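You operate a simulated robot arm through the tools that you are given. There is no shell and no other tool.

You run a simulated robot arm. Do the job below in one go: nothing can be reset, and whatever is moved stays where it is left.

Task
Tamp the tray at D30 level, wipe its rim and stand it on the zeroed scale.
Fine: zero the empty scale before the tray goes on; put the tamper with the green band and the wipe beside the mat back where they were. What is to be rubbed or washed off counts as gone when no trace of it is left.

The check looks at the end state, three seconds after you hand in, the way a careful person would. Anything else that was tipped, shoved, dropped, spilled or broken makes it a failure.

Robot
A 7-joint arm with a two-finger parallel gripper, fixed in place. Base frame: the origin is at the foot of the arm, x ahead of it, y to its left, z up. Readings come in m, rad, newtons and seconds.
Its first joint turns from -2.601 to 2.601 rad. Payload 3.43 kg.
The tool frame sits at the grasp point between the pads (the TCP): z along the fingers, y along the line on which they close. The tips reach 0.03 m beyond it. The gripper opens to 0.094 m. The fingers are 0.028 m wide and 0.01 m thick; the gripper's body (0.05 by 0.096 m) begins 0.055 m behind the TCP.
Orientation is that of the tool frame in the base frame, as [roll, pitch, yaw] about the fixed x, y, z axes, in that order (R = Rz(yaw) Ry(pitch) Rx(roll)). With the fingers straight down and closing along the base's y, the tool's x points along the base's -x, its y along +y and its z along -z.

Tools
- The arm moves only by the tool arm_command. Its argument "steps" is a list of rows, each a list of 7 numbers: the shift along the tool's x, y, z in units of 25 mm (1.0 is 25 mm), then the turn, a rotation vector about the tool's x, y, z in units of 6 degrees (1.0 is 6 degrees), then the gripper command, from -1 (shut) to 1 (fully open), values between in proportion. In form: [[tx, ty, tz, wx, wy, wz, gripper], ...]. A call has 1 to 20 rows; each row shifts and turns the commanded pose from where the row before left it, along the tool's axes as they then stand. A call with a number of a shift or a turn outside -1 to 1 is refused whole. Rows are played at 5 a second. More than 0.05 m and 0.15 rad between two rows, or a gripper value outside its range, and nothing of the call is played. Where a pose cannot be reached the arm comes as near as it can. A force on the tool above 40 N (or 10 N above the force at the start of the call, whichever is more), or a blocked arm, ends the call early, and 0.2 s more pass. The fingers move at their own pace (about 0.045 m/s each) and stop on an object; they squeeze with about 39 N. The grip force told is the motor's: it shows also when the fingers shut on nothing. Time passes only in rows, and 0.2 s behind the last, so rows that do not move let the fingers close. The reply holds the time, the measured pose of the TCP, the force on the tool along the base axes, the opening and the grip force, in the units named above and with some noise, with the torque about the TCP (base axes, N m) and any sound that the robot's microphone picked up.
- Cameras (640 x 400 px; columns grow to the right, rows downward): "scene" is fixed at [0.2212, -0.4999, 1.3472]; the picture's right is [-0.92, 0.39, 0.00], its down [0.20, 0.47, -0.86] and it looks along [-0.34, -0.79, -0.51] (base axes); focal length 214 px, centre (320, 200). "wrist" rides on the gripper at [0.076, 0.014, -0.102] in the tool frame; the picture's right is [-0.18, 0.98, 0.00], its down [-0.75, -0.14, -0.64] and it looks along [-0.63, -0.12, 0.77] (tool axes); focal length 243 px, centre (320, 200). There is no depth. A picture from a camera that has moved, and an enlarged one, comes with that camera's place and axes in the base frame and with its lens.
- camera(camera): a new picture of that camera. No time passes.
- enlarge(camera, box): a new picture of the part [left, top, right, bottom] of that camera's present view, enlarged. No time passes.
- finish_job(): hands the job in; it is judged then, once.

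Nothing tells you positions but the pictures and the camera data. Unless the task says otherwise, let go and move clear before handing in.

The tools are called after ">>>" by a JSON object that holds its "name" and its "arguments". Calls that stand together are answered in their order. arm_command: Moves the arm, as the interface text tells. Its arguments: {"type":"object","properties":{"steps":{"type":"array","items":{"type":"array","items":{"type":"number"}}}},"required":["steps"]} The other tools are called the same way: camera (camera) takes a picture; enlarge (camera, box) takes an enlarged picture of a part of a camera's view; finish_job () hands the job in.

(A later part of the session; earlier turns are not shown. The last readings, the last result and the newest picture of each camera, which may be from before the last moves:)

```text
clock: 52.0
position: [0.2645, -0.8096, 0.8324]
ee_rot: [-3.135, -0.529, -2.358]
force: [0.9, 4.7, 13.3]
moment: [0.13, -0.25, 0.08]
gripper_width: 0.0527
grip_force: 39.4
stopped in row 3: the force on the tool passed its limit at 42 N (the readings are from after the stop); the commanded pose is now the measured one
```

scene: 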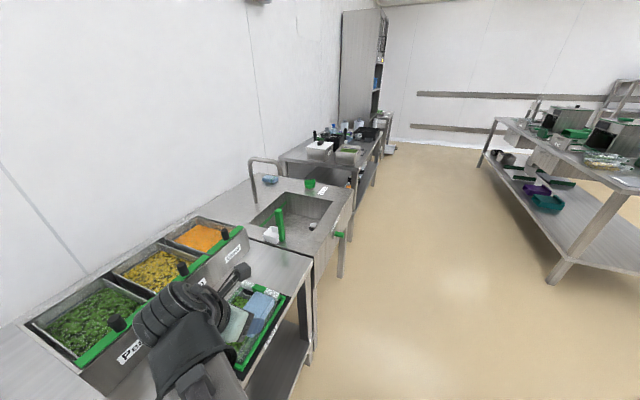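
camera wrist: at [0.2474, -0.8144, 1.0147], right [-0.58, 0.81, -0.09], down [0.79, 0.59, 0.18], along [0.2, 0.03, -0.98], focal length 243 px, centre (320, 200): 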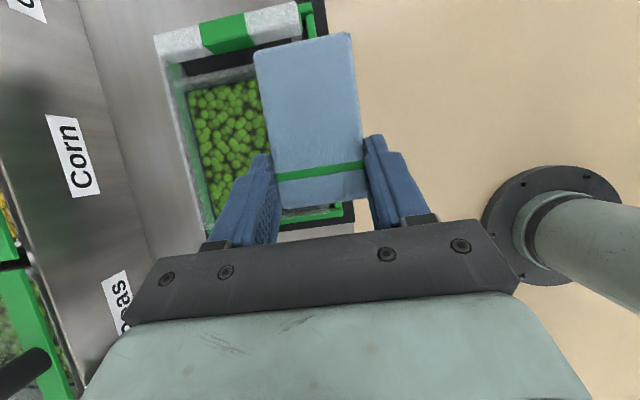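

Contact came a little earlier than expected. I'll look before doing anything else.

>>> {"name": "enlarge", "arguments": {"camera": "wrist", "box": [160, 0, 420, 240]}}

>>> {"name": "enlarge", "arguments": {"camera": "scene", "box": [210, 280, 290, 370]}}

>>> {"name": "camera", "arguments": {"camera": "scene"}}

```text
1.67 times, centred on (290, 120) of wrist
camera zoom: at [0.2438, -0.8097, 0.9599], right [-0.58, 0.81, -0.1], down [0.79, 0.59, 0.17], along [0.2, 0.02, -0.98], focal length 404 px, centre (370, 333)
```

zoom: 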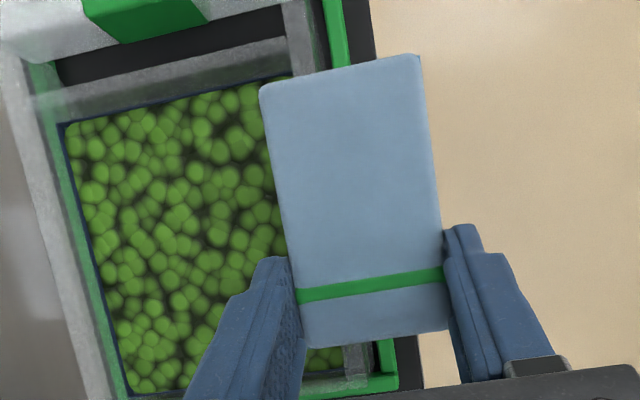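

```text
4.44 times, centred on (250, 325) of scene
camera zoom: at [0.2212, -0.4999, 1.3472], right [-0.92, 0.39, 0.0], down [0.2, 0.47, -0.86], along [-0.34, -0.79, -0.51], focal length 953 px, centre (631, -356)
```

zoom: 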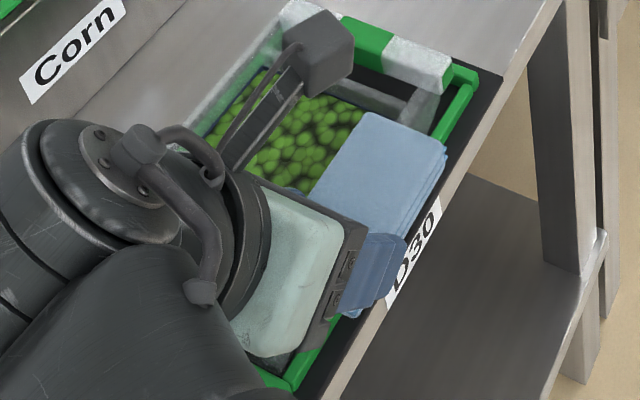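

```text
taken
```

scene: 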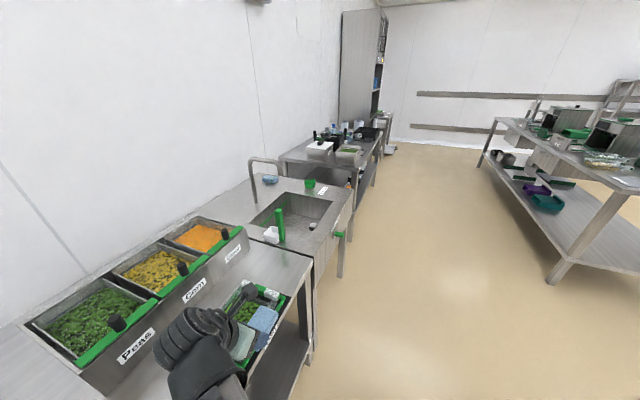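

The tray hasn't moved; the wipe is resting on the near rim. I'll ease the pressure slightly and rub back and forth along the rim.

>>> {"name": "arm_command", "arguments": {"steps": [[0.02, 0, -0.035, 0, 0, 0, -1], [0, 0, 0, 0, 0, 0, -1]]}}

```text
clock: 52.6
position: [0.2648, -0.8114, 0.8339]
ee_rot: [-3.138, -0.529, -2.358]
force: [-0.8, 2.1, 9.5]
moment: [0.1, -0.14, 0.0]
gripper_width: 0.0526
grip_force: 39.0
```

>>> {"name": "arm_command", "arguments": {"steps": [[-0.345, 0, -0.202, 0, 0, 0, -1], [-0.345, 0, -0.202, 0, 0, 0, -1], [0.345, 0, 0.202, 0, 0, 0, -1], [0.345, 0, 0.202, 0, 0, 0, -1], [0.345, 0, 0.202, 0, 0, 0, -1], [0.345, 0, 0.202, 0, 0, 0, -1], [-0.345, 0, -0.202, 0, 0, 0, -1], [-0.345, 0, -0.202, 0, 0, 0, -1], [0, 0, 0, 0, 0, 0, -1]]}}

>>> {"name": "enlarge", "arguments": {"camera": "wrist", "box": [160, 0, 420, 240]}}

>>> {"name": "enlarge", "arguments": {"camera": "scene", "box": [210, 280, 290, 370]}}

```text
clock: 54.6
position: [0.2652, -0.8107, 0.8337]
ee_rot: [-3.137, -0.529, -2.358]
force: [-4.1, -3.6, 11.8]
moment: [-0.22, 0.02, -0.06]
gripper_width: 0.0529
grip_force: 39.5
```

```text
1.67 times, centred on (290, 120) of wrist
camera zoom: at [0.2443, -0.8104, 0.9599], right [-0.58, 0.81, -0.1], down [0.79, 0.59, 0.17], along [0.2, 0.02, -0.98], focal length 404 px, centre (370, 333)
```

zoom: 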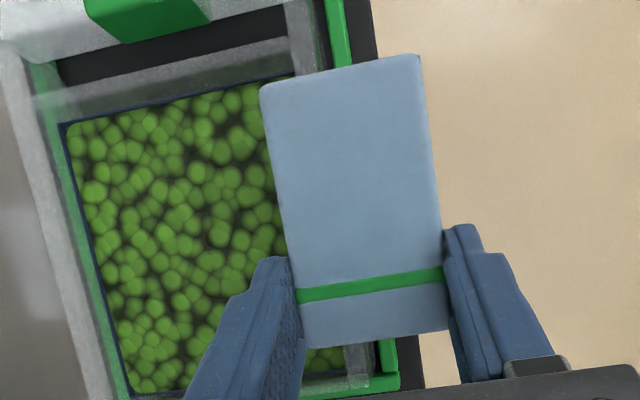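

```text
4.44 times, centred on (250, 325) of scene
camera zoom: at [0.2212, -0.4999, 1.3472], right [-0.92, 0.39, 0.0], down [0.2, 0.47, -0.86], along [-0.34, -0.79, -0.51], focal length 953 px, centre (631, -356)
```

zoom: 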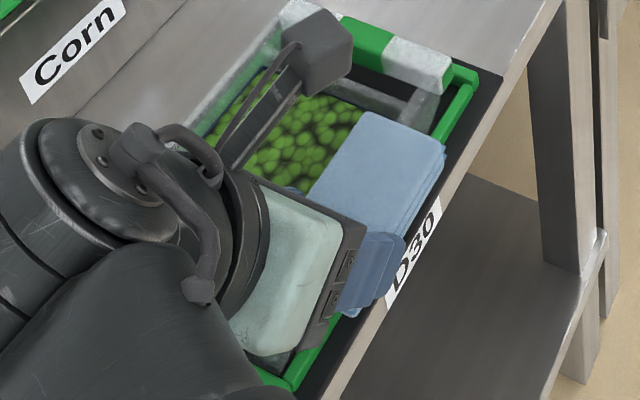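

>>> {"name": "arm_command", "arguments": {"steps": [[-0.345, 0, -0.202, 0, 0, 0, -1], [-0.345, 0, -0.202, 0, 0, 0, -1], [-0.345, 0, -0.202, 0, 0, 0, -1], [0.345, 0, 0.202, 0, 0, 0, -1], [0.345, 0, 0.202, 0, 0, 0, -1], [0.345, 0, 0.202, 0, 0, 0, -1], [0.345, 0, 0.202, 0, 0, 0, -1], [0.345, 0, 0.202, 0, 0, 0, -1], [0.345, 0, 0.202, 0, 0, 0, -1], [-0.345, 0, -0.202, 0, 0, 0, -1], [-0.345, 0, -0.202, 0, 0, 0, -1], [-0.345, 0, -0.202, 0, 0, 0, -1], [0, 0, 0, 0, 0, 0, -1]]}}

>>> {"name": "arm_command", "arguments": {"steps": [[0.2, 0, -0.346, 0, 0, 0, -1], [0.3, 0.3, -0.52, 0, 0, 0, -1], [0.5, 0.8, -0.866, 0, 0, 0, -1], [0, 1, 0, 0, 0, 0, -1], [0, 0.8, 0, 0, 0, 0, -1], [0, 0, 0, 0, 0, 0, -1]]}}

>>> {"name": "camera", "arguments": {"camera": "wrist"}}

>>> {"name": "enlarge", "arguments": {"camera": "wrist", "box": [160, 0, 360, 220]}}

```text
clock: 57.4
position: [0.2625, -0.8114, 0.8326]
ee_rot: [-3.137, -0.529, -2.358]
force: [-2.2, -2.4, 7.3]
moment: [-0.15, 0.01, -0.01]
gripper_width: 0.0526
grip_force: 38.5
```

```text
clock: 58.8
position: [0.2129, -0.758, 0.8807]
ee_rot: [-3.135, -0.53, -2.357]
force: [-0.6, 0.4, 0.2]
moment: [0.02, 0.01, 0.0]
gripper_width: 0.0525
grip_force: 38.8
```

```text
taken
camera wrist: at [0.1922, -0.7583, 1.0078], right [-0.58, 0.81, -0.1], down [0.79, 0.59, 0.17], along [0.2, 0.03, -0.98], focal length 243 px, centre (320, 200)
```

wrist: 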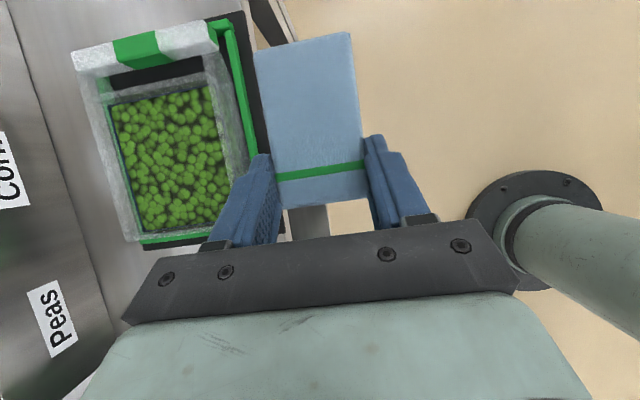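

```text
1.82 times, centred on (260, 110) of wrist
camera zoom: at [0.1922, -0.7583, 1.0078], right [-0.58, 0.81, -0.1], down [0.79, 0.59, 0.17], along [0.2, 0.03, -0.98], focal length 441 px, centre (429, 364)
```

zoom: 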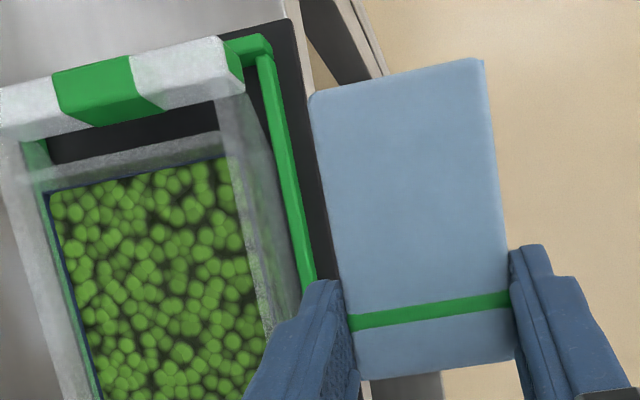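

>>> {"name": "enlarge", "arguments": {"camera": "wrist", "box": [190, 40, 260, 120]}}

>>> {"name": "enlarge", "arguments": {"camera": "wrist", "box": [200, 100, 280, 190]}}

>>> {"name": "enlarge", "arguments": {"camera": "scene", "box": [210, 280, 290, 370]}}

>>> {"name": "enlarge", "arguments": {"camera": "scene", "box": [240, 300, 285, 350]}}

```text
5.00 times, centred on (225, 80) of wrist
camera zoom: at [0.1922, -0.7583, 1.0078], right [-0.58, 0.81, -0.1], down [0.79, 0.59, 0.17], along [0.2, 0.03, -0.98], focal length 1213 px, centre (795, 800)
```

zoom: 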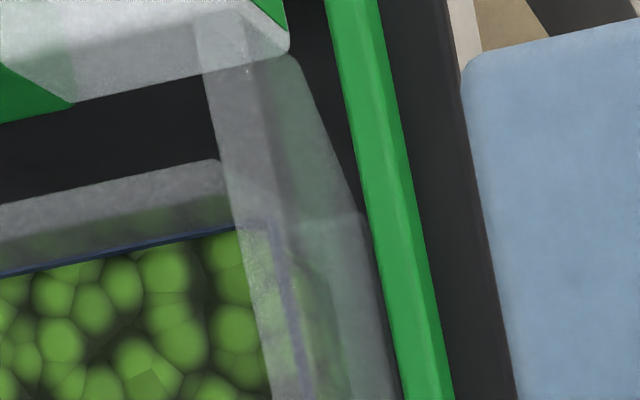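

```text
4.44 times, centred on (240, 145) of wrist
camera zoom: at [0.1922, -0.7583, 1.0078], right [-0.58, 0.81, -0.1], down [0.79, 0.59, 0.17], along [0.2, 0.03, -0.98], focal length 1078 px, centre (676, 444)
```

zoom: 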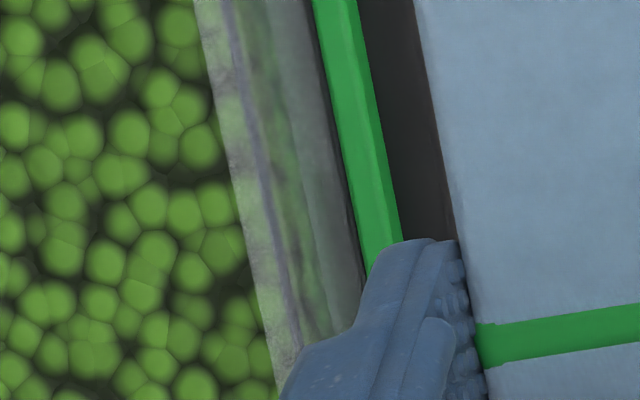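

```text
4.44 times, centred on (250, 325) of scene
camera zoom: at [0.2212, -0.4999, 1.3472], right [-0.92, 0.39, 0.0], down [0.2, 0.47, -0.86], along [-0.34, -0.79, -0.51], focal length 953 px, centre (631, -356)
```

zoom: 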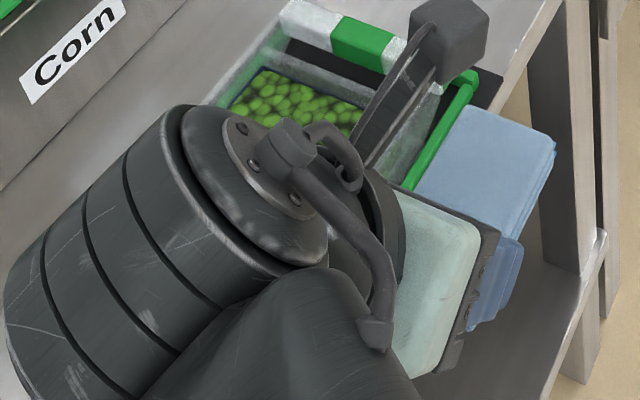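

```text
8.00 times, centred on (262, 325) of scene
camera zoom: at [0.2212, -0.4999, 1.3472], right [-0.92, 0.39, 0.0], down [0.2, 0.47, -0.86], along [-0.34, -0.79, -0.51], focal length 1716 px, centre (780, -800)
```

zoom: 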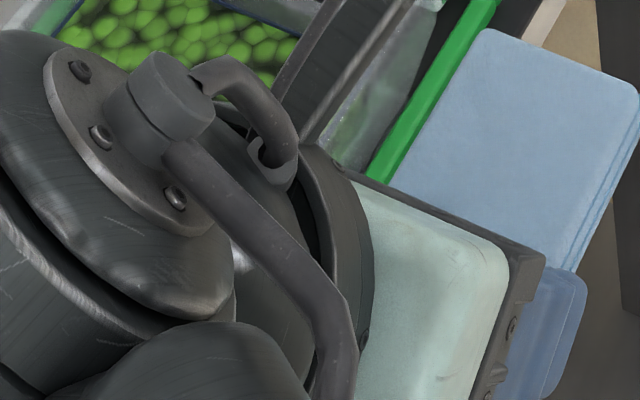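

The rim looks cleaner, but from this side the peas show through it. I'll look from the opposite side, where the rim is seen against the black mat.

>>> {"name": "arm_command", "arguments": {"steps": [[-0.079, -0.99, -0.162, 0, 0, 0, -1], [-0.079, -0.99, -0.162, 0, 0, 0, -1], [-0.079, -0.99, -0.162, 0, 0, 0, -1], [-0.079, -0.99, -0.162, 0, 0, 0, -1], [-0.079, -0.99, -0.162, 0, 0, 0, -1], [-0.079, -0.99, -0.162, 0, 0, 0, -1], [-0.079, -0.99, -0.162, 0, 0, 0, -1], [-0.079, -0.99, -0.162, 0, 0, 0, -1], [0, 0, 0, 0, 0, 0, -1]]}}

>>> {"name": "camera", "arguments": {"camera": "wrist"}}

>>> {"name": "enlarge", "arguments": {"camera": "wrist", "box": [340, 0, 480, 180]}}

>>> {"name": "enlarge", "arguments": {"camera": "scene", "box": [210, 280, 290, 370]}}

```text
clock: 60.8
position: [0.3756, -0.8774, 0.9003]
ee_rot: [-3.136, -0.529, -2.358]
force: [-0.1, 0.1, -0.6]
moment: [0.01, 0.0, 0.01]
gripper_width: 0.0524
grip_force: 39.0
```

```text
taken
camera wrist: at [0.3549, -0.8771, 1.0283], right [-0.58, 0.81, -0.1], down [0.79, 0.59, 0.17], along [0.2, 0.03, -0.98], focal length 243 px, centre (320, 200)
```

wrist: 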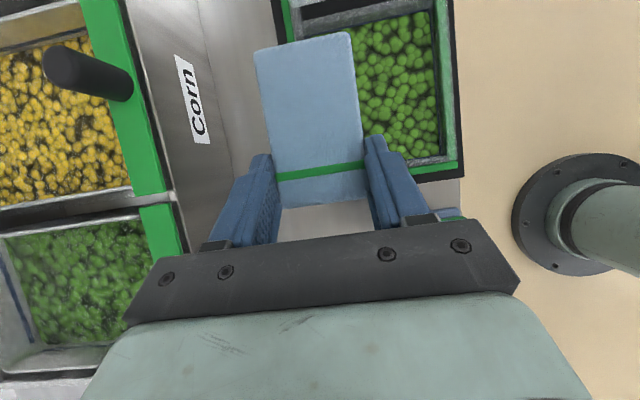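

```text
2.22 times, centred on (410, 90) of wrist
camera zoom: at [0.3549, -0.8771, 1.0283], right [-0.58, 0.81, -0.1], down [0.79, 0.59, 0.17], along [0.2, 0.03, -0.98], focal length 539 px, centre (120, 444)
```

zoom: 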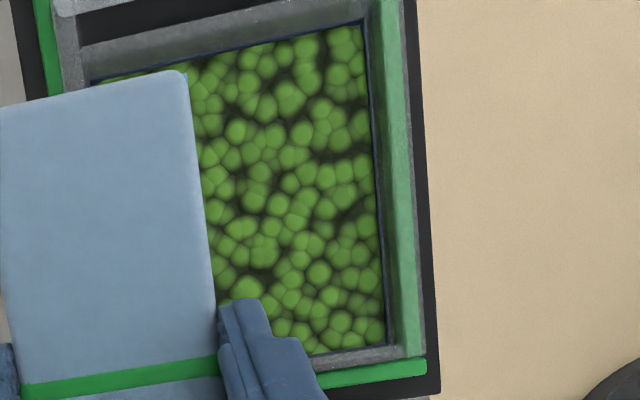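

```text
4.44 times, centred on (250, 325) of scene
camera zoom: at [0.2212, -0.4999, 1.3472], right [-0.92, 0.39, 0.0], down [0.2, 0.47, -0.86], along [-0.34, -0.79, -0.51], focal length 953 px, centre (631, -356)
```

zoom: 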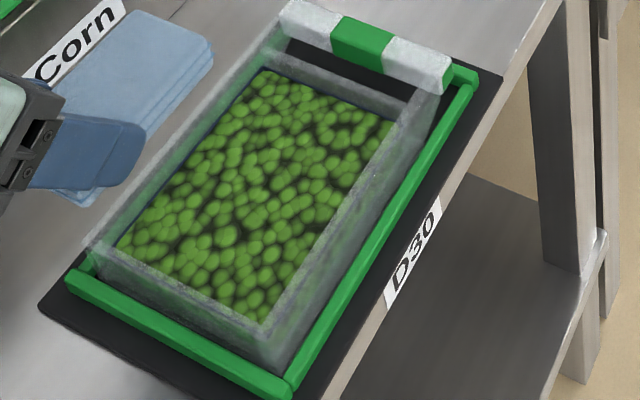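

>>> {"name": "enlarge", "arguments": {"camera": "scene", "box": [230, 295, 285, 360]}}

>>> {"name": "enlarge", "arguments": {"camera": "wrist", "box": [400, 0, 470, 80]}}

>>> {"name": "enlarge", "arguments": {"camera": "wrist", "box": [400, 80, 470, 170]}}

>>> {"name": "enlarge", "arguments": {"camera": "scene", "box": [200, 310, 260, 380]}}

```text
6.15 times, centred on (258, 328) of scene
camera zoom: at [0.2212, -0.4999, 1.3472], right [-0.92, 0.39, 0.0], down [0.2, 0.47, -0.86], along [-0.34, -0.79, -0.51], focal length 1320 px, centre (705, -585)
```

zoom: 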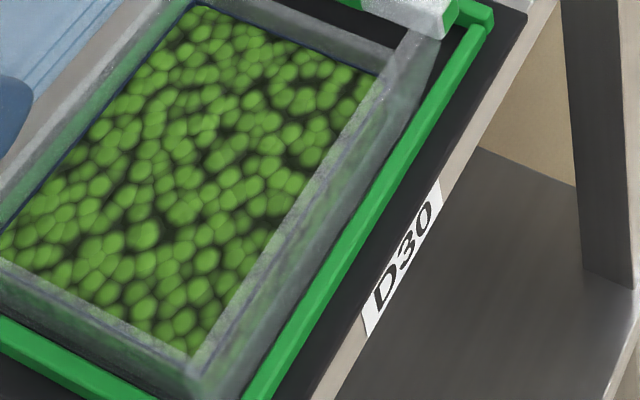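

```text
5.00 times, centred on (435, 40) of wrist
camera zoom: at [0.3549, -0.8771, 1.0283], right [-0.58, 0.81, -0.1], down [0.79, 0.59, 0.17], along [0.2, 0.03, -0.98], focal length 1213 px, centre (-255, 1000)
```

zoom: 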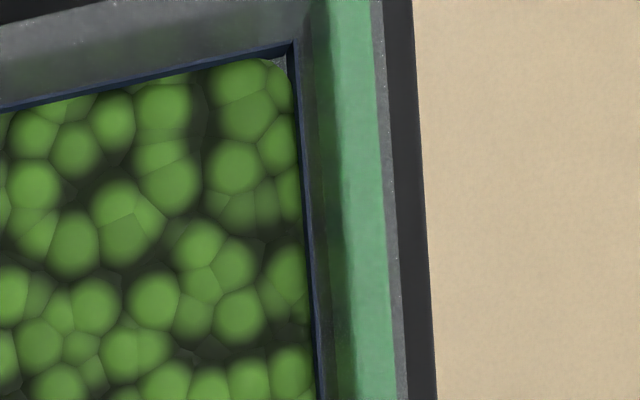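

```text
4.44 times, centred on (435, 125) of wrist
camera zoom: at [0.3549, -0.8771, 1.0283], right [-0.58, 0.81, -0.1], down [0.79, 0.59, 0.17], along [0.2, 0.03, -0.98], focal length 1078 px, centre (-191, 533)
```

zoom: 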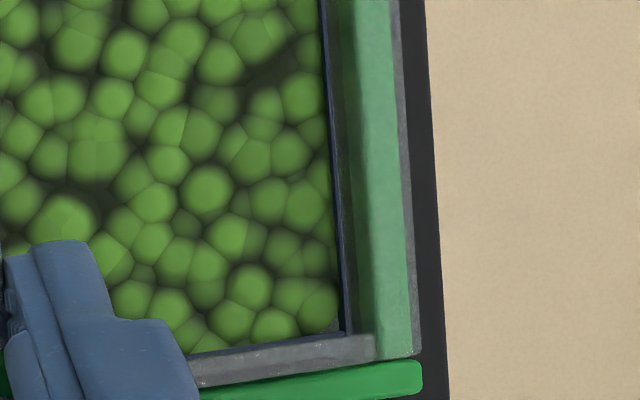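

```text
5.71 times, centred on (230, 345) of scene
camera zoom: at [0.2212, -0.4999, 1.3472], right [-0.92, 0.39, 0.0], down [0.2, 0.47, -0.86], along [-0.34, -0.79, -0.51], focal length 1226 px, centre (834, -629)
```

zoom: 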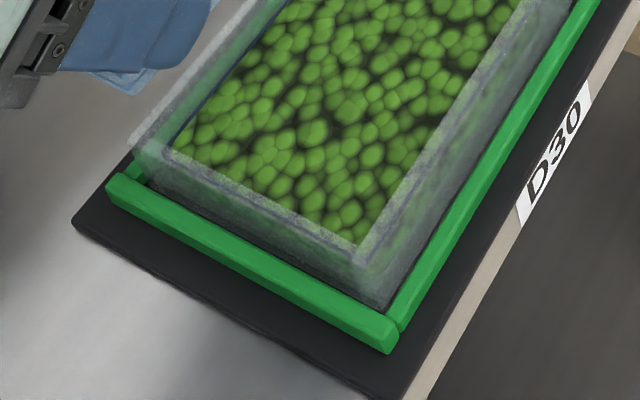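

>>> {"name": "arm_command", "arguments": {"steps": [[0, 0.8, 0, 0, 0, 0, -1], [0, 0.8, 0, 0, 0, 0, -1], [0, 0, 0, 0, 0, 0, -1]]}}

>>> {"name": "enlarge", "arguments": {"camera": "wrist", "box": [350, 0, 430, 100]}}

>>> {"name": "enlarge", "arguments": {"camera": "wrist", "box": [350, 90, 450, 200]}}

>>> {"name": "camera", "arguments": {"camera": "wrist"}}

```text
clock: 61.6
position: [0.3458, -0.8498, 0.9015]
ee_rot: [-3.135, -0.528, -2.357]
force: [0.2, -0.3, 0.2]
moment: [-0.02, 0.02, -0.02]
gripper_width: 0.0526
grip_force: 39.6
```

```text
4.00 times, centred on (390, 50) of wrist
camera zoom: at [0.3252, -0.8499, 1.0289], right [-0.58, 0.81, -0.1], down [0.79, 0.59, 0.18], along [0.2, 0.03, -0.98], focal length 970 px, centre (40, 800)
```

zoom: 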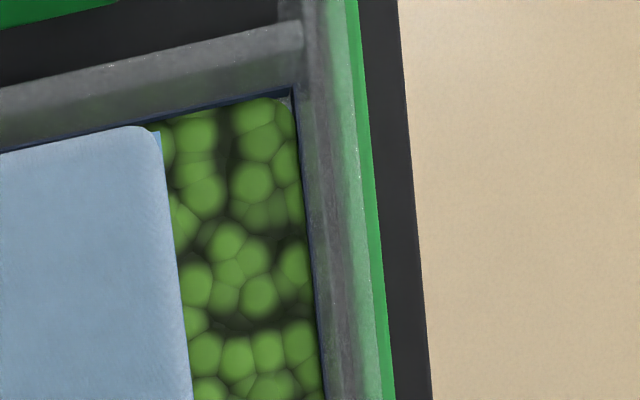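

```text
3.64 times, centred on (400, 145) of wrist
camera zoom: at [0.3252, -0.8499, 1.0289], right [-0.58, 0.81, -0.1], down [0.79, 0.59, 0.18], along [0.2, 0.03, -0.98], focal length 882 px, centre (29, 400)
```

zoom: 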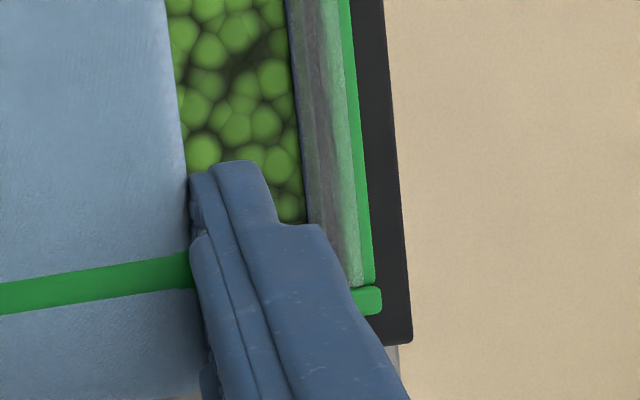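

```text
taken
camera wrist: at [0.3252, -0.8499, 1.0289], right [-0.58, 0.81, -0.1], down [0.79, 0.59, 0.18], along [0.2, 0.03, -0.98], focal length 243 px, centre (320, 200)
```

wrist: 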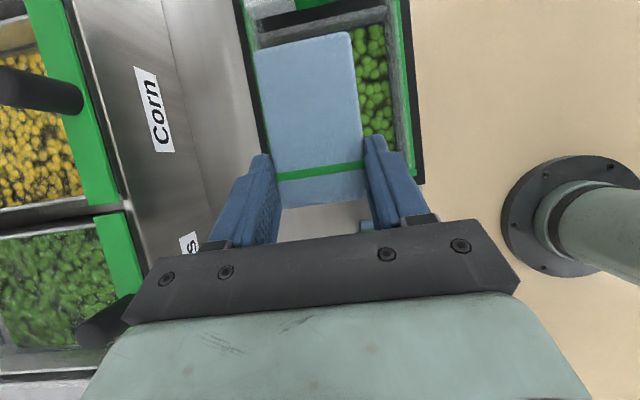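

>>> {"name": "arm_command", "arguments": {"steps": [[-0.576, 0.747, -0.337, 0, 0, 0, -1], [-0.576, 0.747, -0.337, 0, 0, 0, -1], [-0.576, 0.747, -0.337, 0, 0, 0, -1], [0, 0, 0, 0, 0, 0, -1]]}}

>>> {"name": "camera", "arguments": {"camera": "wrist"}}

>>> {"name": "enlarge", "arguments": {"camera": "wrist", "box": [260, 0, 360, 60]}}

```text
clock: 62.6
position: [0.342, -0.7744, 0.9019]
ee_rot: [-3.135, -0.529, -2.358]
force: [-0.4, 0.6, 0.0]
moment: [-0.01, -0.01, -0.03]
gripper_width: 0.0526
grip_force: 39.2
```

```text
taken
camera wrist: at [0.3215, -0.7741, 1.0297], right [-0.58, 0.81, -0.1], down [0.79, 0.59, 0.17], along [0.2, 0.03, -0.98], focal length 243 px, centre (320, 200)
```

wrist: 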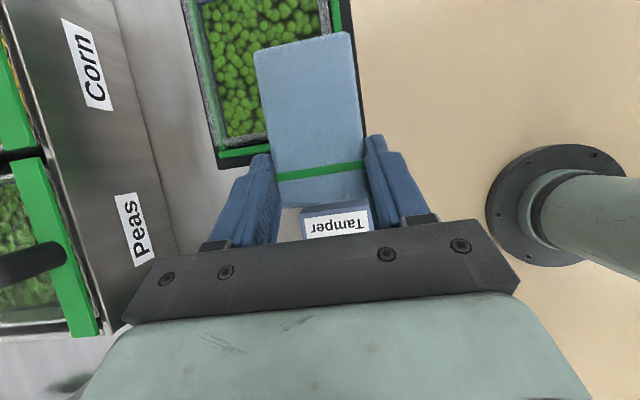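

```text
6.40 times, centred on (310, 30) of wrist
camera zoom: at [0.3215, -0.7741, 1.0297], right [-0.58, 0.81, -0.1], down [0.79, 0.59, 0.17], along [0.2, 0.03, -0.98], focal length 1553 px, centre (384, 1288)
```

zoom: 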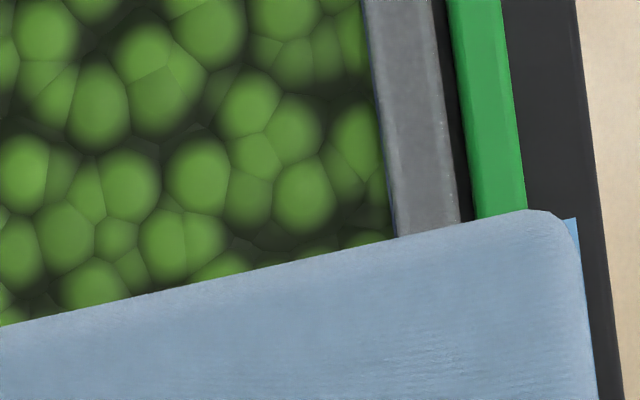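

The rim section seen against the black is clean grey. I'll shift along to check the rest of the formerly smeared stretch.

>>> {"name": "arm_command", "arguments": {"steps": [[-0.52, 0, -0.303, 0, 0, 0, -1], [-0.52, 0, -0.303, 0, 0, 0, -1], [0, 0, 0, 0, 0, 0, -1]]}}

>>> {"name": "enlarge", "arguments": {"camera": "wrist", "box": [260, 0, 360, 60]}}

>>> {"name": "arm_command", "arguments": {"steps": [[-0.52, 0, -0.303, 0, 0, 0, -1], [-0.52, 0, -0.303, 0, 0, 0, -1], [0, 0, 0, 0, 0, 0, -1]]}}

>>> {"name": "enlarge", "arguments": {"camera": "wrist", "box": [260, 0, 360, 60]}}

>>> {"name": "camera", "arguments": {"camera": "wrist"}}

```text
clock: 63.4
position: [0.3633, -0.754, 0.9031]
ee_rot: [-3.136, -0.529, -2.359]
force: [-1.0, 0.8, -0.8]
moment: [0.01, 0.0, 0.02]
gripper_width: 0.0524
grip_force: 39.0
```

```text
6.40 times, centred on (310, 30) of wrist
camera zoom: at [0.3429, -0.7533, 1.0297], right [-0.58, 0.81, -0.1], down [0.79, 0.59, 0.17], along [0.2, 0.03, -0.98], focal length 1553 px, centre (384, 1288)
```

zoom: 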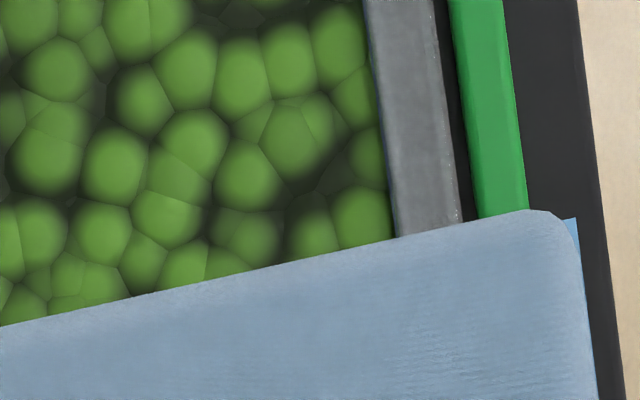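

```text
clock: 64.2
position: [0.3844, -0.7327, 0.9025]
ee_rot: [-3.137, -0.528, -2.358]
force: [0.1, 0.3, -0.1]
moment: [0.0, -0.01, 0.02]
gripper_width: 0.053
grip_force: 39.1
```

```text
6.40 times, centred on (310, 30) of wrist
camera zoom: at [0.3642, -0.7324, 1.0302], right [-0.58, 0.81, -0.1], down [0.79, 0.59, 0.18], along [0.2, 0.03, -0.98], focal length 1553 px, centre (384, 1288)
```

zoom: 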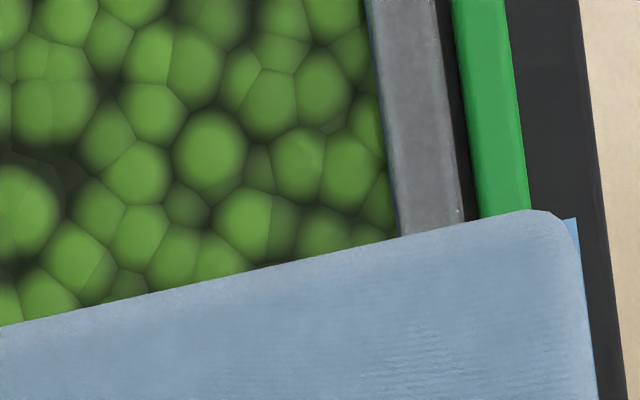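

```text
taken
camera wrist: at [0.3642, -0.7324, 1.0302], right [-0.58, 0.81, -0.1], down [0.79, 0.59, 0.18], along [0.2, 0.03, -0.98], focal length 243 px, centre (320, 200)
```

wrist: 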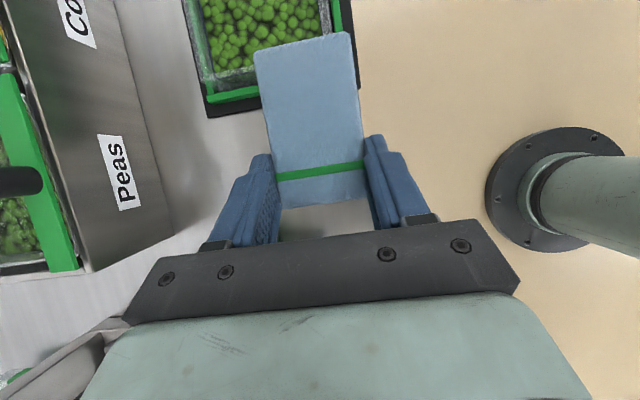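

The whole formerly smeared stretch is clean. Now I carry the wipe back above its original spot.

>>> {"name": "arm_command", "arguments": {"steps": [[0, 0, 0, -0.048, -0.043, 0, -1], [0.916, -0.158, 0.575, 0, 0, 0, -1], [0.916, -0.158, 0.575, 0, 0, 0, -1], [0.916, -0.158, 0.575, 0, 0, 0, -1], [0.916, -0.158, 0.575, 0, 0, 0, -1], [0.916, -0.158, 0.575, 0, 0, 0, -1], [0.916, -0.158, 0.575, 0, 0, 0, -1], [0.916, -0.158, 0.575, 0, 0, 0, -1], [0.916, -0.158, 0.575, 0, 0, 0, -1], [0.916, -0.158, 0.575, 0, 0, 0, -1], [0.916, -0.158, 0.575, 0, 0, 0, -1], [0.916, -0.158, 0.575, 0, 0, 0, -1], [0.916, -0.158, 0.575, 0, 0, 0, -1], [0.916, -0.158, 0.575, 0, 0, 0, -1], [0, 0, 0, 0, 0, 0, -1], [0, 0, 0, 0, 0, 0, -1]]}}

>>> {"name": "camera", "arguments": {"camera": "wrist"}}

>>> {"name": "enlarge", "arguments": {"camera": "wrist", "box": [160, 0, 480, 260]}}

```text
clock: 67.6
position: [0.1727, -1.0155, 0.8897]
ee_rot: [-3.141, -0.524, -2.357]
force: [1.0, -1.1, -0.3]
moment: [0.01, -0.01, -0.01]
gripper_width: 0.0528
grip_force: 38.4
```

```text
taken
camera wrist: at [0.1523, -1.0168, 1.0172], right [-0.58, 0.81, -0.09], down [0.79, 0.59, 0.18], along [0.2, 0.03, -0.98], focal length 243 px, centre (320, 200)
```

wrist: 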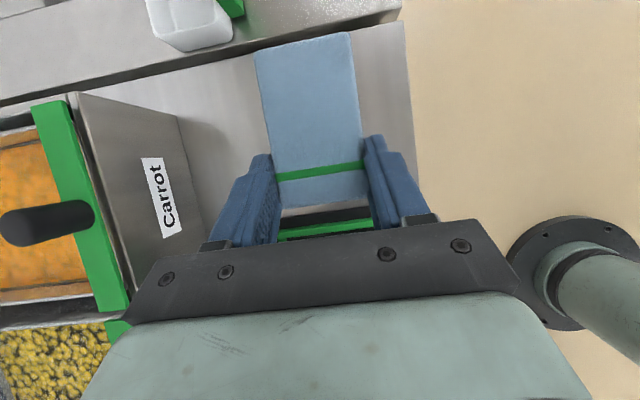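

```text
1.54 times, centred on (320, 130) of wrist
camera zoom: at [0.1523, -1.0168, 1.0172], right [-0.58, 0.81, -0.09], down [0.79, 0.59, 0.18], along [0.2, 0.03, -0.98], focal length 373 px, centre (320, 308)
```

zoom: 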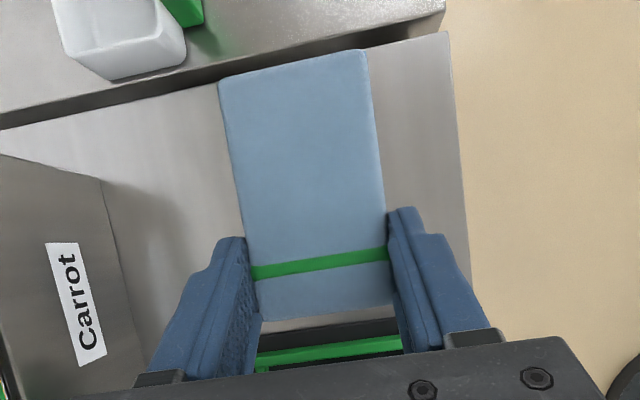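

>>> {"name": "arm_command", "arguments": {"steps": [[-0.45, -0.03, 0.896, 0, 0, 0, -1], [-0.5, 0, 0.866, 0, 0, 0, -1], [-0.5, 0, 0.866, 0, 0, 0, -1], [-0.35, 0, 0.606, 0, 0, 0, -1], [0, 0, 0, 0, 0, 0, -1]]}}

```text
clock: 68.8
position: [0.1711, -1.0189, 0.7978]
ee_rot: [-3.141, -0.524, -2.358]
force: [-0.4, -0.1, -0.1]
moment: [0.04, -0.02, 0.02]
gripper_width: 0.0527
grip_force: 38.9
```

>>> {"name": "arm_command", "arguments": {"steps": [[-0.08, 0, 0.138, 0, 0, 0, -1], [-0.06, 0, 0.104, 0, 0, 0, -1], [0, 0, 0, 0, 0, 0, -1]]}}

```text
clock: 69.6
position: [0.1717, -1.0186, 0.7905]
ee_rot: [3.141, -0.525, -2.358]
force: [-0.7, -0.4, -1.2]
moment: [0.01, 0.01, 0.0]
gripper_width: 0.0525
grip_force: 38.9
```

>>> {"name": "arm_command", "arguments": {"steps": [[-0.04, 0, 0.069, 0, 0, 0, -1], [0, 0, 0, 0, 0, 0, -1]]}}

```text
clock: 70.2
position: [0.1705, -1.0193, 0.7868]
ee_rot: [3.14, -0.524, -2.358]
force: [0.4, 0.9, 0.2]
moment: [0.02, 0.0, 0.01]
gripper_width: 0.0526
grip_force: 39.0
```

>>> {"name": "arm_command", "arguments": {"steps": [[-0.07, 0, 0.005, 0, 0, 0, -1], [0, 0, 0, 0, 0, 0, -1]]}}

```text
clock: 70.8
position: [0.1726, -1.0188, 0.7859]
ee_rot: [3.14, -0.525, -2.36]
force: [-1.3, -2.0, 5.7]
moment: [-0.16, 0.21, -0.03]
gripper_width: 0.0526
grip_force: 39.4
```

The wipe touches the bench; releasing and lifting away.

>>> {"name": "arm_command", "arguments": {"steps": [[0, 0, 0, 0, 0, 0, 0.3], [0, 0, 0, 0, 0, 0, 0.8], [0, 0, 0, 0, 0, 0, 1], [0, 0, 0, 0, 0, 0, 1], [0.25, 0, -0.433, 0, 0, 0, 1], [0.5, 0, -0.866, 0, 0, 0, 1], [0.5, 0, -0.866, 0, 0, 0, 1], [0.5, 0, -0.866, 0, 0, 0, 1], [0, 0, 0, 0, 0, 0, 1]]}}

>>> {"name": "camera", "arguments": {"camera": "wrist"}}

>>> {"name": "enlarge", "arguments": {"camera": "wrist", "box": [240, 30, 400, 230]}}

```text
clock: 72.8
position: [0.1735, -1.0183, 0.8746]
ee_rot: [-3.141, -0.522, -2.357]
force: [-0.3, 0.4, 0.6]
moment: [0.0, 0.01, 0.01]
gripper_width: 0.0938
grip_force: 0.1
```

```text
taken
camera wrist: at [0.1528, -1.0187, 1.0004], right [-0.58, 0.81, -0.09], down [0.79, 0.59, 0.18], along [0.2, 0.03, -0.98], focal length 243 px, centre (320, 200)
```

wrist: 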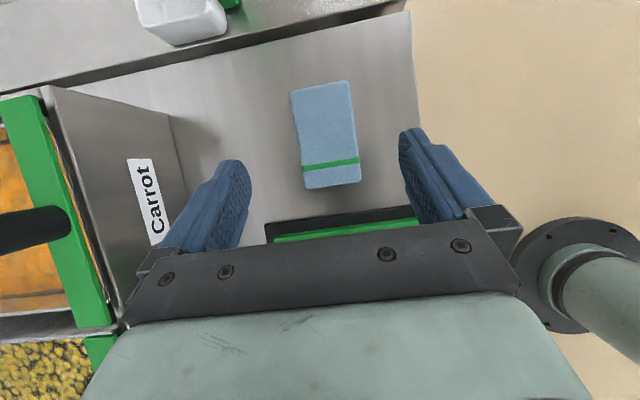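

```text
2.00 times, centred on (320, 130) of wrist
camera zoom: at [0.1528, -1.0187, 1.0004], right [-0.58, 0.81, -0.09], down [0.79, 0.59, 0.18], along [0.2, 0.03, -0.98], focal length 485 px, centre (320, 340)
```

zoom: 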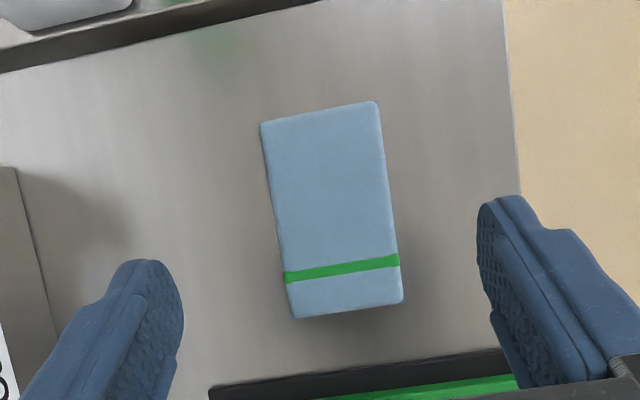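

The wipe is back at its original place, within a millimetre or so. Now I rise, straighten the tool and take a clear look at the tray rim with the empty gripper.

>>> {"name": "arm_command", "arguments": {"steps": [[-0.413, 0.24, -0.99, 0, 0, 0, 1], [-0.413, 0.24, -0.99, 0, 0, 0, 1], [-0.413, 0.24, -0.99, 0, 0, 0, 1], [-0.413, 0.24, -0.99, 0, 0, 0, 1], [-0.413, 0.24, -0.99, 0, 0, 0, 1], [-0.413, 0.24, -0.99, 0, 0, 0, 1], [-0.413, 0.24, -0.99, 0, 0, 0, 1], [0, 0, 0, 0, -1, 0, 1], [0, 0, 0, 0, -1, 0, 1], [0, 0, 0, 0, -1, 0, 1], [0, 0, 0, 0, -1, 0, 1], [0, 0, 0, 0, -1, 0, 1], [0, 0, 0, 0, 0, 0, 1]]}}

>>> {"name": "camera", "arguments": {"camera": "wrist"}}

>>> {"name": "enlarge", "arguments": {"camera": "wrist", "box": [190, 0, 370, 190]}}

>>> {"name": "enlarge", "arguments": {"camera": "wrist", "box": [300, 20, 370, 100]}}

>>> {"name": "enlarge", "arguments": {"camera": "wrist", "box": [300, 90, 370, 170]}}

```text
clock: 75.6
position: [0.2491, -0.8822, 0.989]
ee_rot: [-3.141, 0.0, -2.357]
force: [0.2, 0.0, 0.0]
moment: [0.03, -0.02, 0.02]
gripper_width: 0.0941
grip_force: 0.0
```

```text
taken
camera wrist: at [0.1842, -0.9261, 1.0905], right [-0.56, 0.83, 0.0], down [0.63, 0.43, 0.64], along [0.53, 0.36, -0.77], focal length 243 px, centre (320, 200)
```

wrist: 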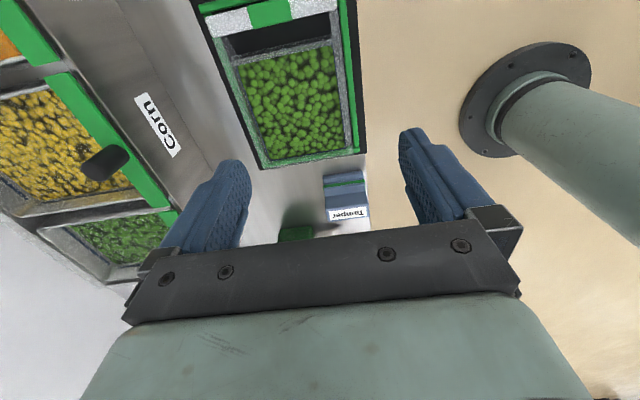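

```text
2.11 times, centred on (280, 95) of wrist
camera zoom: at [0.1842, -0.9261, 1.0905], right [-0.56, 0.83, 0.0], down [0.63, 0.43, 0.64], along [0.53, 0.36, -0.77], focal length 511 px, centre (404, 421)
```

zoom: 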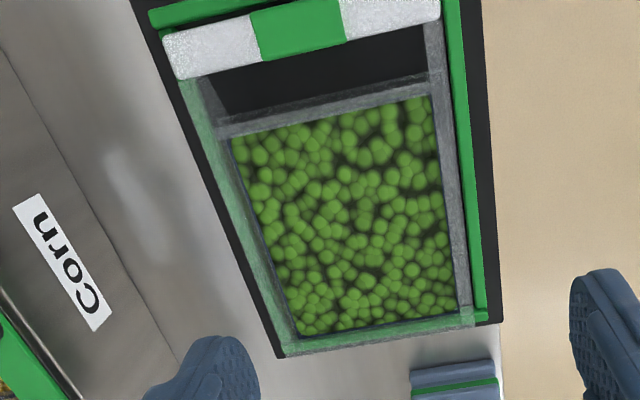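

```text
5.00 times, centred on (335, 60) of wrist
camera zoom: at [0.1842, -0.9261, 1.0905], right [-0.56, 0.83, 0.0], down [0.63, 0.43, 0.64], along [0.53, 0.36, -0.77], focal length 1213 px, centre (245, 900)
```

zoom: 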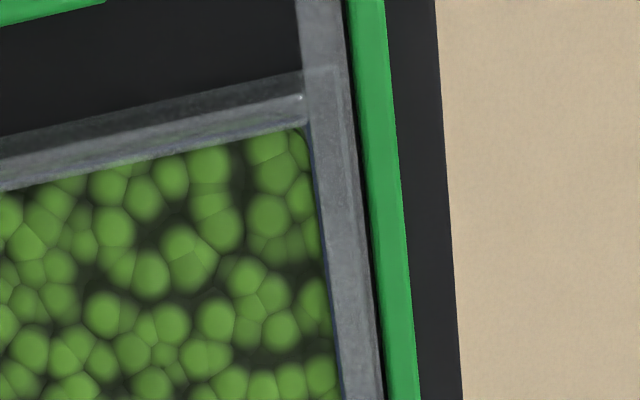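

```text
5.00 times, centred on (335, 130) of wrist
camera zoom: at [0.1842, -0.9261, 1.0905], right [-0.56, 0.83, 0.0], down [0.63, 0.43, 0.64], along [0.53, 0.36, -0.77], focal length 1213 px, centre (245, 550)
```

zoom: 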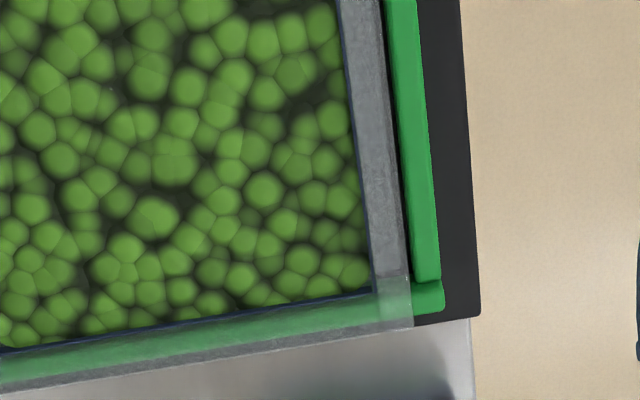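

The near rim is fully clean now and the peas level. I'll also check the far and end rims from straight above before leaving the tray.

>>> {"name": "arm_command", "arguments": {"steps": [[-0.5, -0.95, 0, 0, 0, 0, 1], [-0.5, -0.95, 0, 0, 0, 0, 1], [-0.5, -0.95, 0, 0, 0, 0, 1], [-0.5, -0.95, 0, 0, 0, 0, 1], [0, 0, 0, 0, 0, 0, 1]]}}

>>> {"name": "camera", "arguments": {"camera": "wrist"}}

>>> {"name": "enlarge", "arguments": {"camera": "wrist", "box": [300, 0, 420, 150]}}

```text
clock: 76.8
position: [0.3517, -0.9155, 0.9875]
ee_rot: [3.141, 0.001, -2.358]
force: [-0.1, -0.3, -0.1]
moment: [-0.05, -0.01, -0.01]
gripper_width: 0.0935
grip_force: 0.2
```

```text
taken
camera wrist: at [0.2881, -0.9594, 1.0915], right [-0.56, 0.83, 0.0], down [0.63, 0.43, 0.64], along [0.53, 0.36, -0.77], focal length 243 px, centre (320, 200)
```

wrist: 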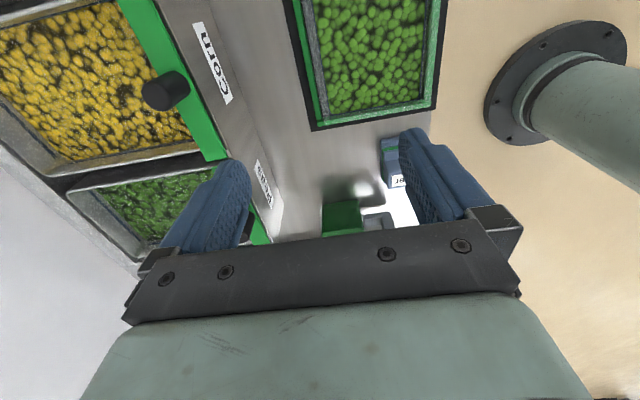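

```text
2.67 times, centred on (360, 75) of wrist
camera zoom: at [0.2881, -0.9594, 1.0915], right [-0.56, 0.83, 0.0], down [0.63, 0.43, 0.64], along [0.53, 0.36, -0.77], focal length 647 px, centre (213, 533)
```

zoom: 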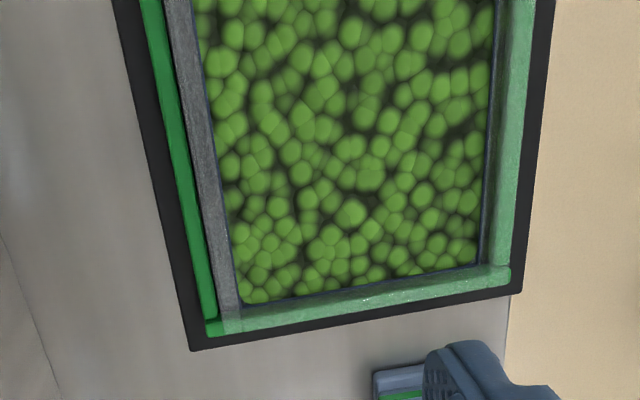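

All rims are clean. Next is the scale: I'll move toward it (Zero button near (0.577, -0.605), top about z 0.79) for a close look.

>>> {"name": "arm_command", "arguments": {"steps": [[-0.951, 0.203, -0.04, 0, 0, 0, 1], [-0.951, 0.203, -0.04, 0, 0, 0, 1], [-0.951, 0.203, -0.04, 0, 0, 0, 1], [-0.951, 0.203, -0.04, 0, 0, 0, 1], [-0.951, 0.203, -0.04, 0, 0, 0, 1], [-0.951, 0.203, -0.04, 0, 0, 0, 1], [-0.951, 0.203, -0.04, 0, 0, 0, 1], [-0.951, 0.203, -0.04, 0, 0, 0, 1], [-0.951, 0.203, -0.04, 0, 0, 0, 1], [-0.951, 0.203, -0.04, 0, 0, 0, 1], [-0.951, 0.203, -0.04, 0, 0, 0, 1], [-0.951, 0.203, -0.04, 0, 0, 0, 1], [-0.951, 0.203, -0.04, 0, 0, 0, 1], [0, 0, 0, 0, 0, 0, 1]]}}

>>> {"name": "camera", "arguments": {"camera": "wrist"}}

>>> {"name": "enlarge", "arguments": {"camera": "wrist", "box": [200, 0, 440, 230]}}

>>> {"name": "enlarge", "arguments": {"camera": "scene", "box": [160, 230, 320, 400]}}

```text
clock: 79.8
position: [0.5238, -0.6498, 1.0017]
ee_rot: [-3.141, 0.0, -2.358]
force: [-0.4, -0.8, -0.5]
moment: [0.03, 0.04, 0.02]
gripper_width: 0.094
grip_force: 0.1
```

```text
taken
camera wrist: at [0.4594, -0.693, 1.1044], right [-0.56, 0.83, 0.0], down [0.63, 0.43, 0.64], along [0.53, 0.36, -0.77], focal length 243 px, centre (320, 200)
```

wrist: 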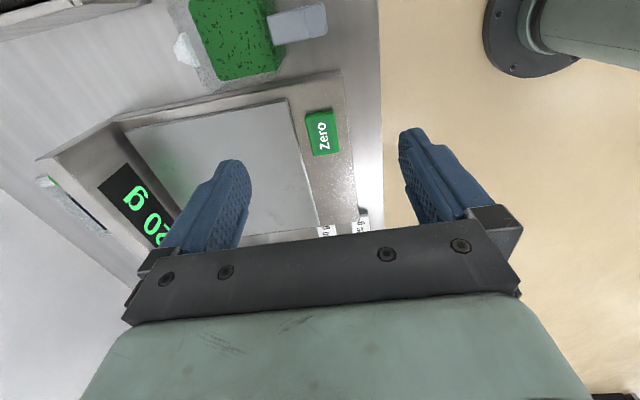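

```text
1.74 times, centred on (320, 115) of wrist
camera zoom: at [0.4594, -0.693, 1.1044], right [-0.56, 0.83, 0.0], down [0.63, 0.43, 0.64], along [0.53, 0.36, -0.77], focal length 422 px, centre (320, 348)
```

zoom: 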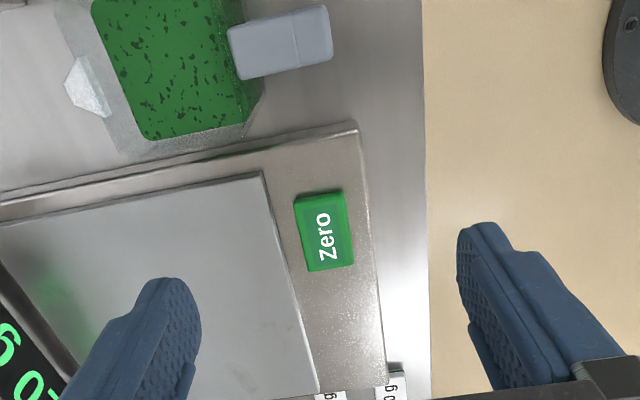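

```text
2.35 times, centred on (240, 315) of scene
camera zoom: at [0.2212, -0.4999, 1.3472], right [-0.92, 0.39, 0.0], down [0.2, 0.47, -0.86], along [-0.34, -0.79, -0.51], focal length 505 px, centre (508, -71)
```

zoom: 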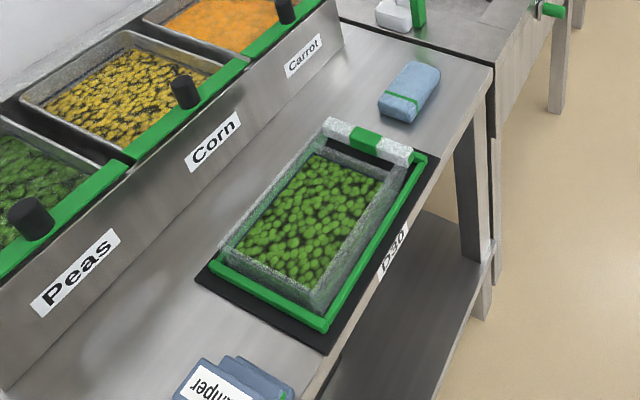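

The display still reads 20 g with the pan empty. I'll close the fingers, go over the Zero button's centre and come down close to it.

>>> {"name": "arm_command", "arguments": {"steps": [[-0.9, -0.09, 0, 0, 0, 0, -1], [-0.9, -0.09, 0, 0, 0, 0, -1], [-0.92, -0.08, 0, 0, 0, 0, -1], [0, 0, 1, 0, 0, 0, -1], [0, 0, 1, 0, 0, 0, -1], [0, 0, 1, 0, 0, 0, -1], [0, 0, 1, 0, 0, 0, -1], [0, 0, 1, 0, 0, 0, -1], [0, 0, 0.8, 0, 0, 0, -1], [0, 0, 0, 0, 0, 0, -1]]}}

>>> {"name": "camera", "arguments": {"camera": "wrist"}}

>>> {"name": "enlarge", "arguments": {"camera": "wrist", "box": [220, 60, 440, 240]}}

```text
clock: 82.0
position: [0.5764, -0.605, 0.8564]
ee_rot: [3.141, 0.001, -2.358]
force: [-0.3, -0.6, 0.7]
moment: [0.0, -0.02, -0.03]
gripper_width: 0.0001
grip_force: 32.9
```

```text
taken
camera wrist: at [0.5132, -0.6493, 0.9593], right [-0.56, 0.83, 0.0], down [0.63, 0.43, 0.64], along [0.53, 0.36, -0.77], focal length 243 px, centre (320, 200)
```

wrist: 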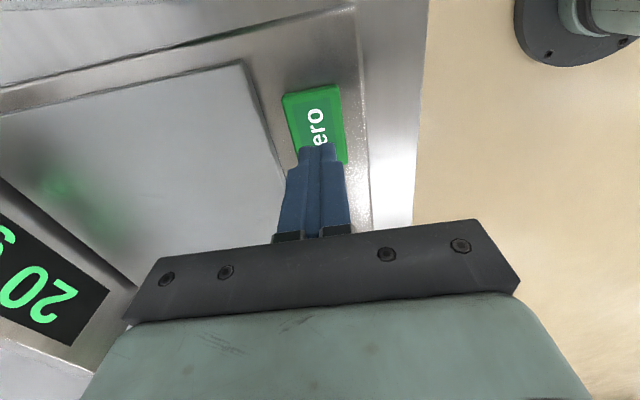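

```text
2.22 times, centred on (330, 150) of wrist
camera zoom: at [0.5132, -0.6493, 0.9593], right [-0.56, 0.83, 0.0], down [0.63, 0.43, 0.64], along [0.53, 0.36, -0.77], focal length 539 px, centre (298, 311)
```

zoom: 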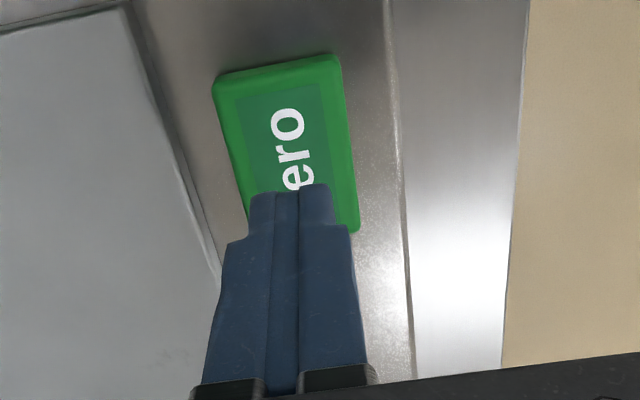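

Fingertips are over the button. Lowering to press it gently.

>>> {"name": "arm_command", "arguments": {"steps": [[0, 0, 0.6, 0, 0, 0, -1], [0, 0, 0.4, 0, 0, 0, -1], [0, 0, 0, 0, 0, 0, -1]]}}

```text
clock: 82.8
position: [0.5779, -0.6054, 0.8305]
ee_rot: [3.141, -0.002, -2.359]
force: [-0.3, -0.5, -0.5]
moment: [-0.01, 0.0, 0.04]
gripper_width: 0.0
grip_force: 32.9
```

>>> {"name": "arm_command", "arguments": {"steps": [[0, 0, 0.12, 0, 0, 0, -1], [0, 0, 0.12, 0, 0, 0, -1], [0, 0, 0, 0, 0, 0, -1]]}}

>>> {"name": "camera", "arguments": {"camera": "wrist"}}

```text
clock: 83.6
position: [0.5761, -0.6062, 0.8254]
ee_rot: [3.141, 0.0, -2.359]
force: [0.4, -0.4, -0.6]
moment: [-0.02, 0.0, 0.0]
gripper_width: 0.0002
grip_force: 32.8
```

```text
taken
camera wrist: at [0.5125, -0.6499, 0.9278], right [-0.56, 0.83, 0.0], down [0.63, 0.43, 0.64], along [0.53, 0.36, -0.77], focal length 243 px, centre (320, 200)
```

wrist: 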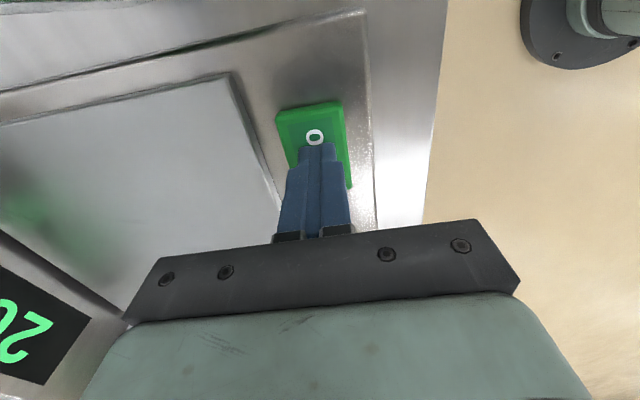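

>>> {"name": "arm_command", "arguments": {"steps": [[0, 0, 0.1, 0, 0, 0, -1], [0, 0, 0.1, 0, 0, 0, -1], [0, 0, 0, 0, 0, 0, -1]]}}

>>> {"name": "camera", "arguments": {"camera": "wrist"}}

```text
clock: 84.4
position: [0.5762, -0.6059, 0.8205]
ee_rot: [-3.141, -0.001, -2.357]
force: [0.5, -0.1, 1.7]
moment: [-0.03, -0.07, -0.02]
gripper_width: 0.0
grip_force: 32.6
```

```text
taken
camera wrist: at [0.5123, -0.6491, 0.9231], right [-0.56, 0.83, 0.0], down [0.63, 0.43, 0.64], along [0.53, 0.36, -0.77], focal length 243 px, centre (320, 200)
```

wrist: 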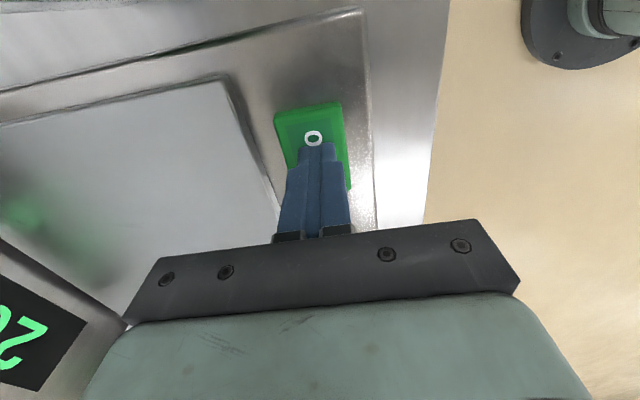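

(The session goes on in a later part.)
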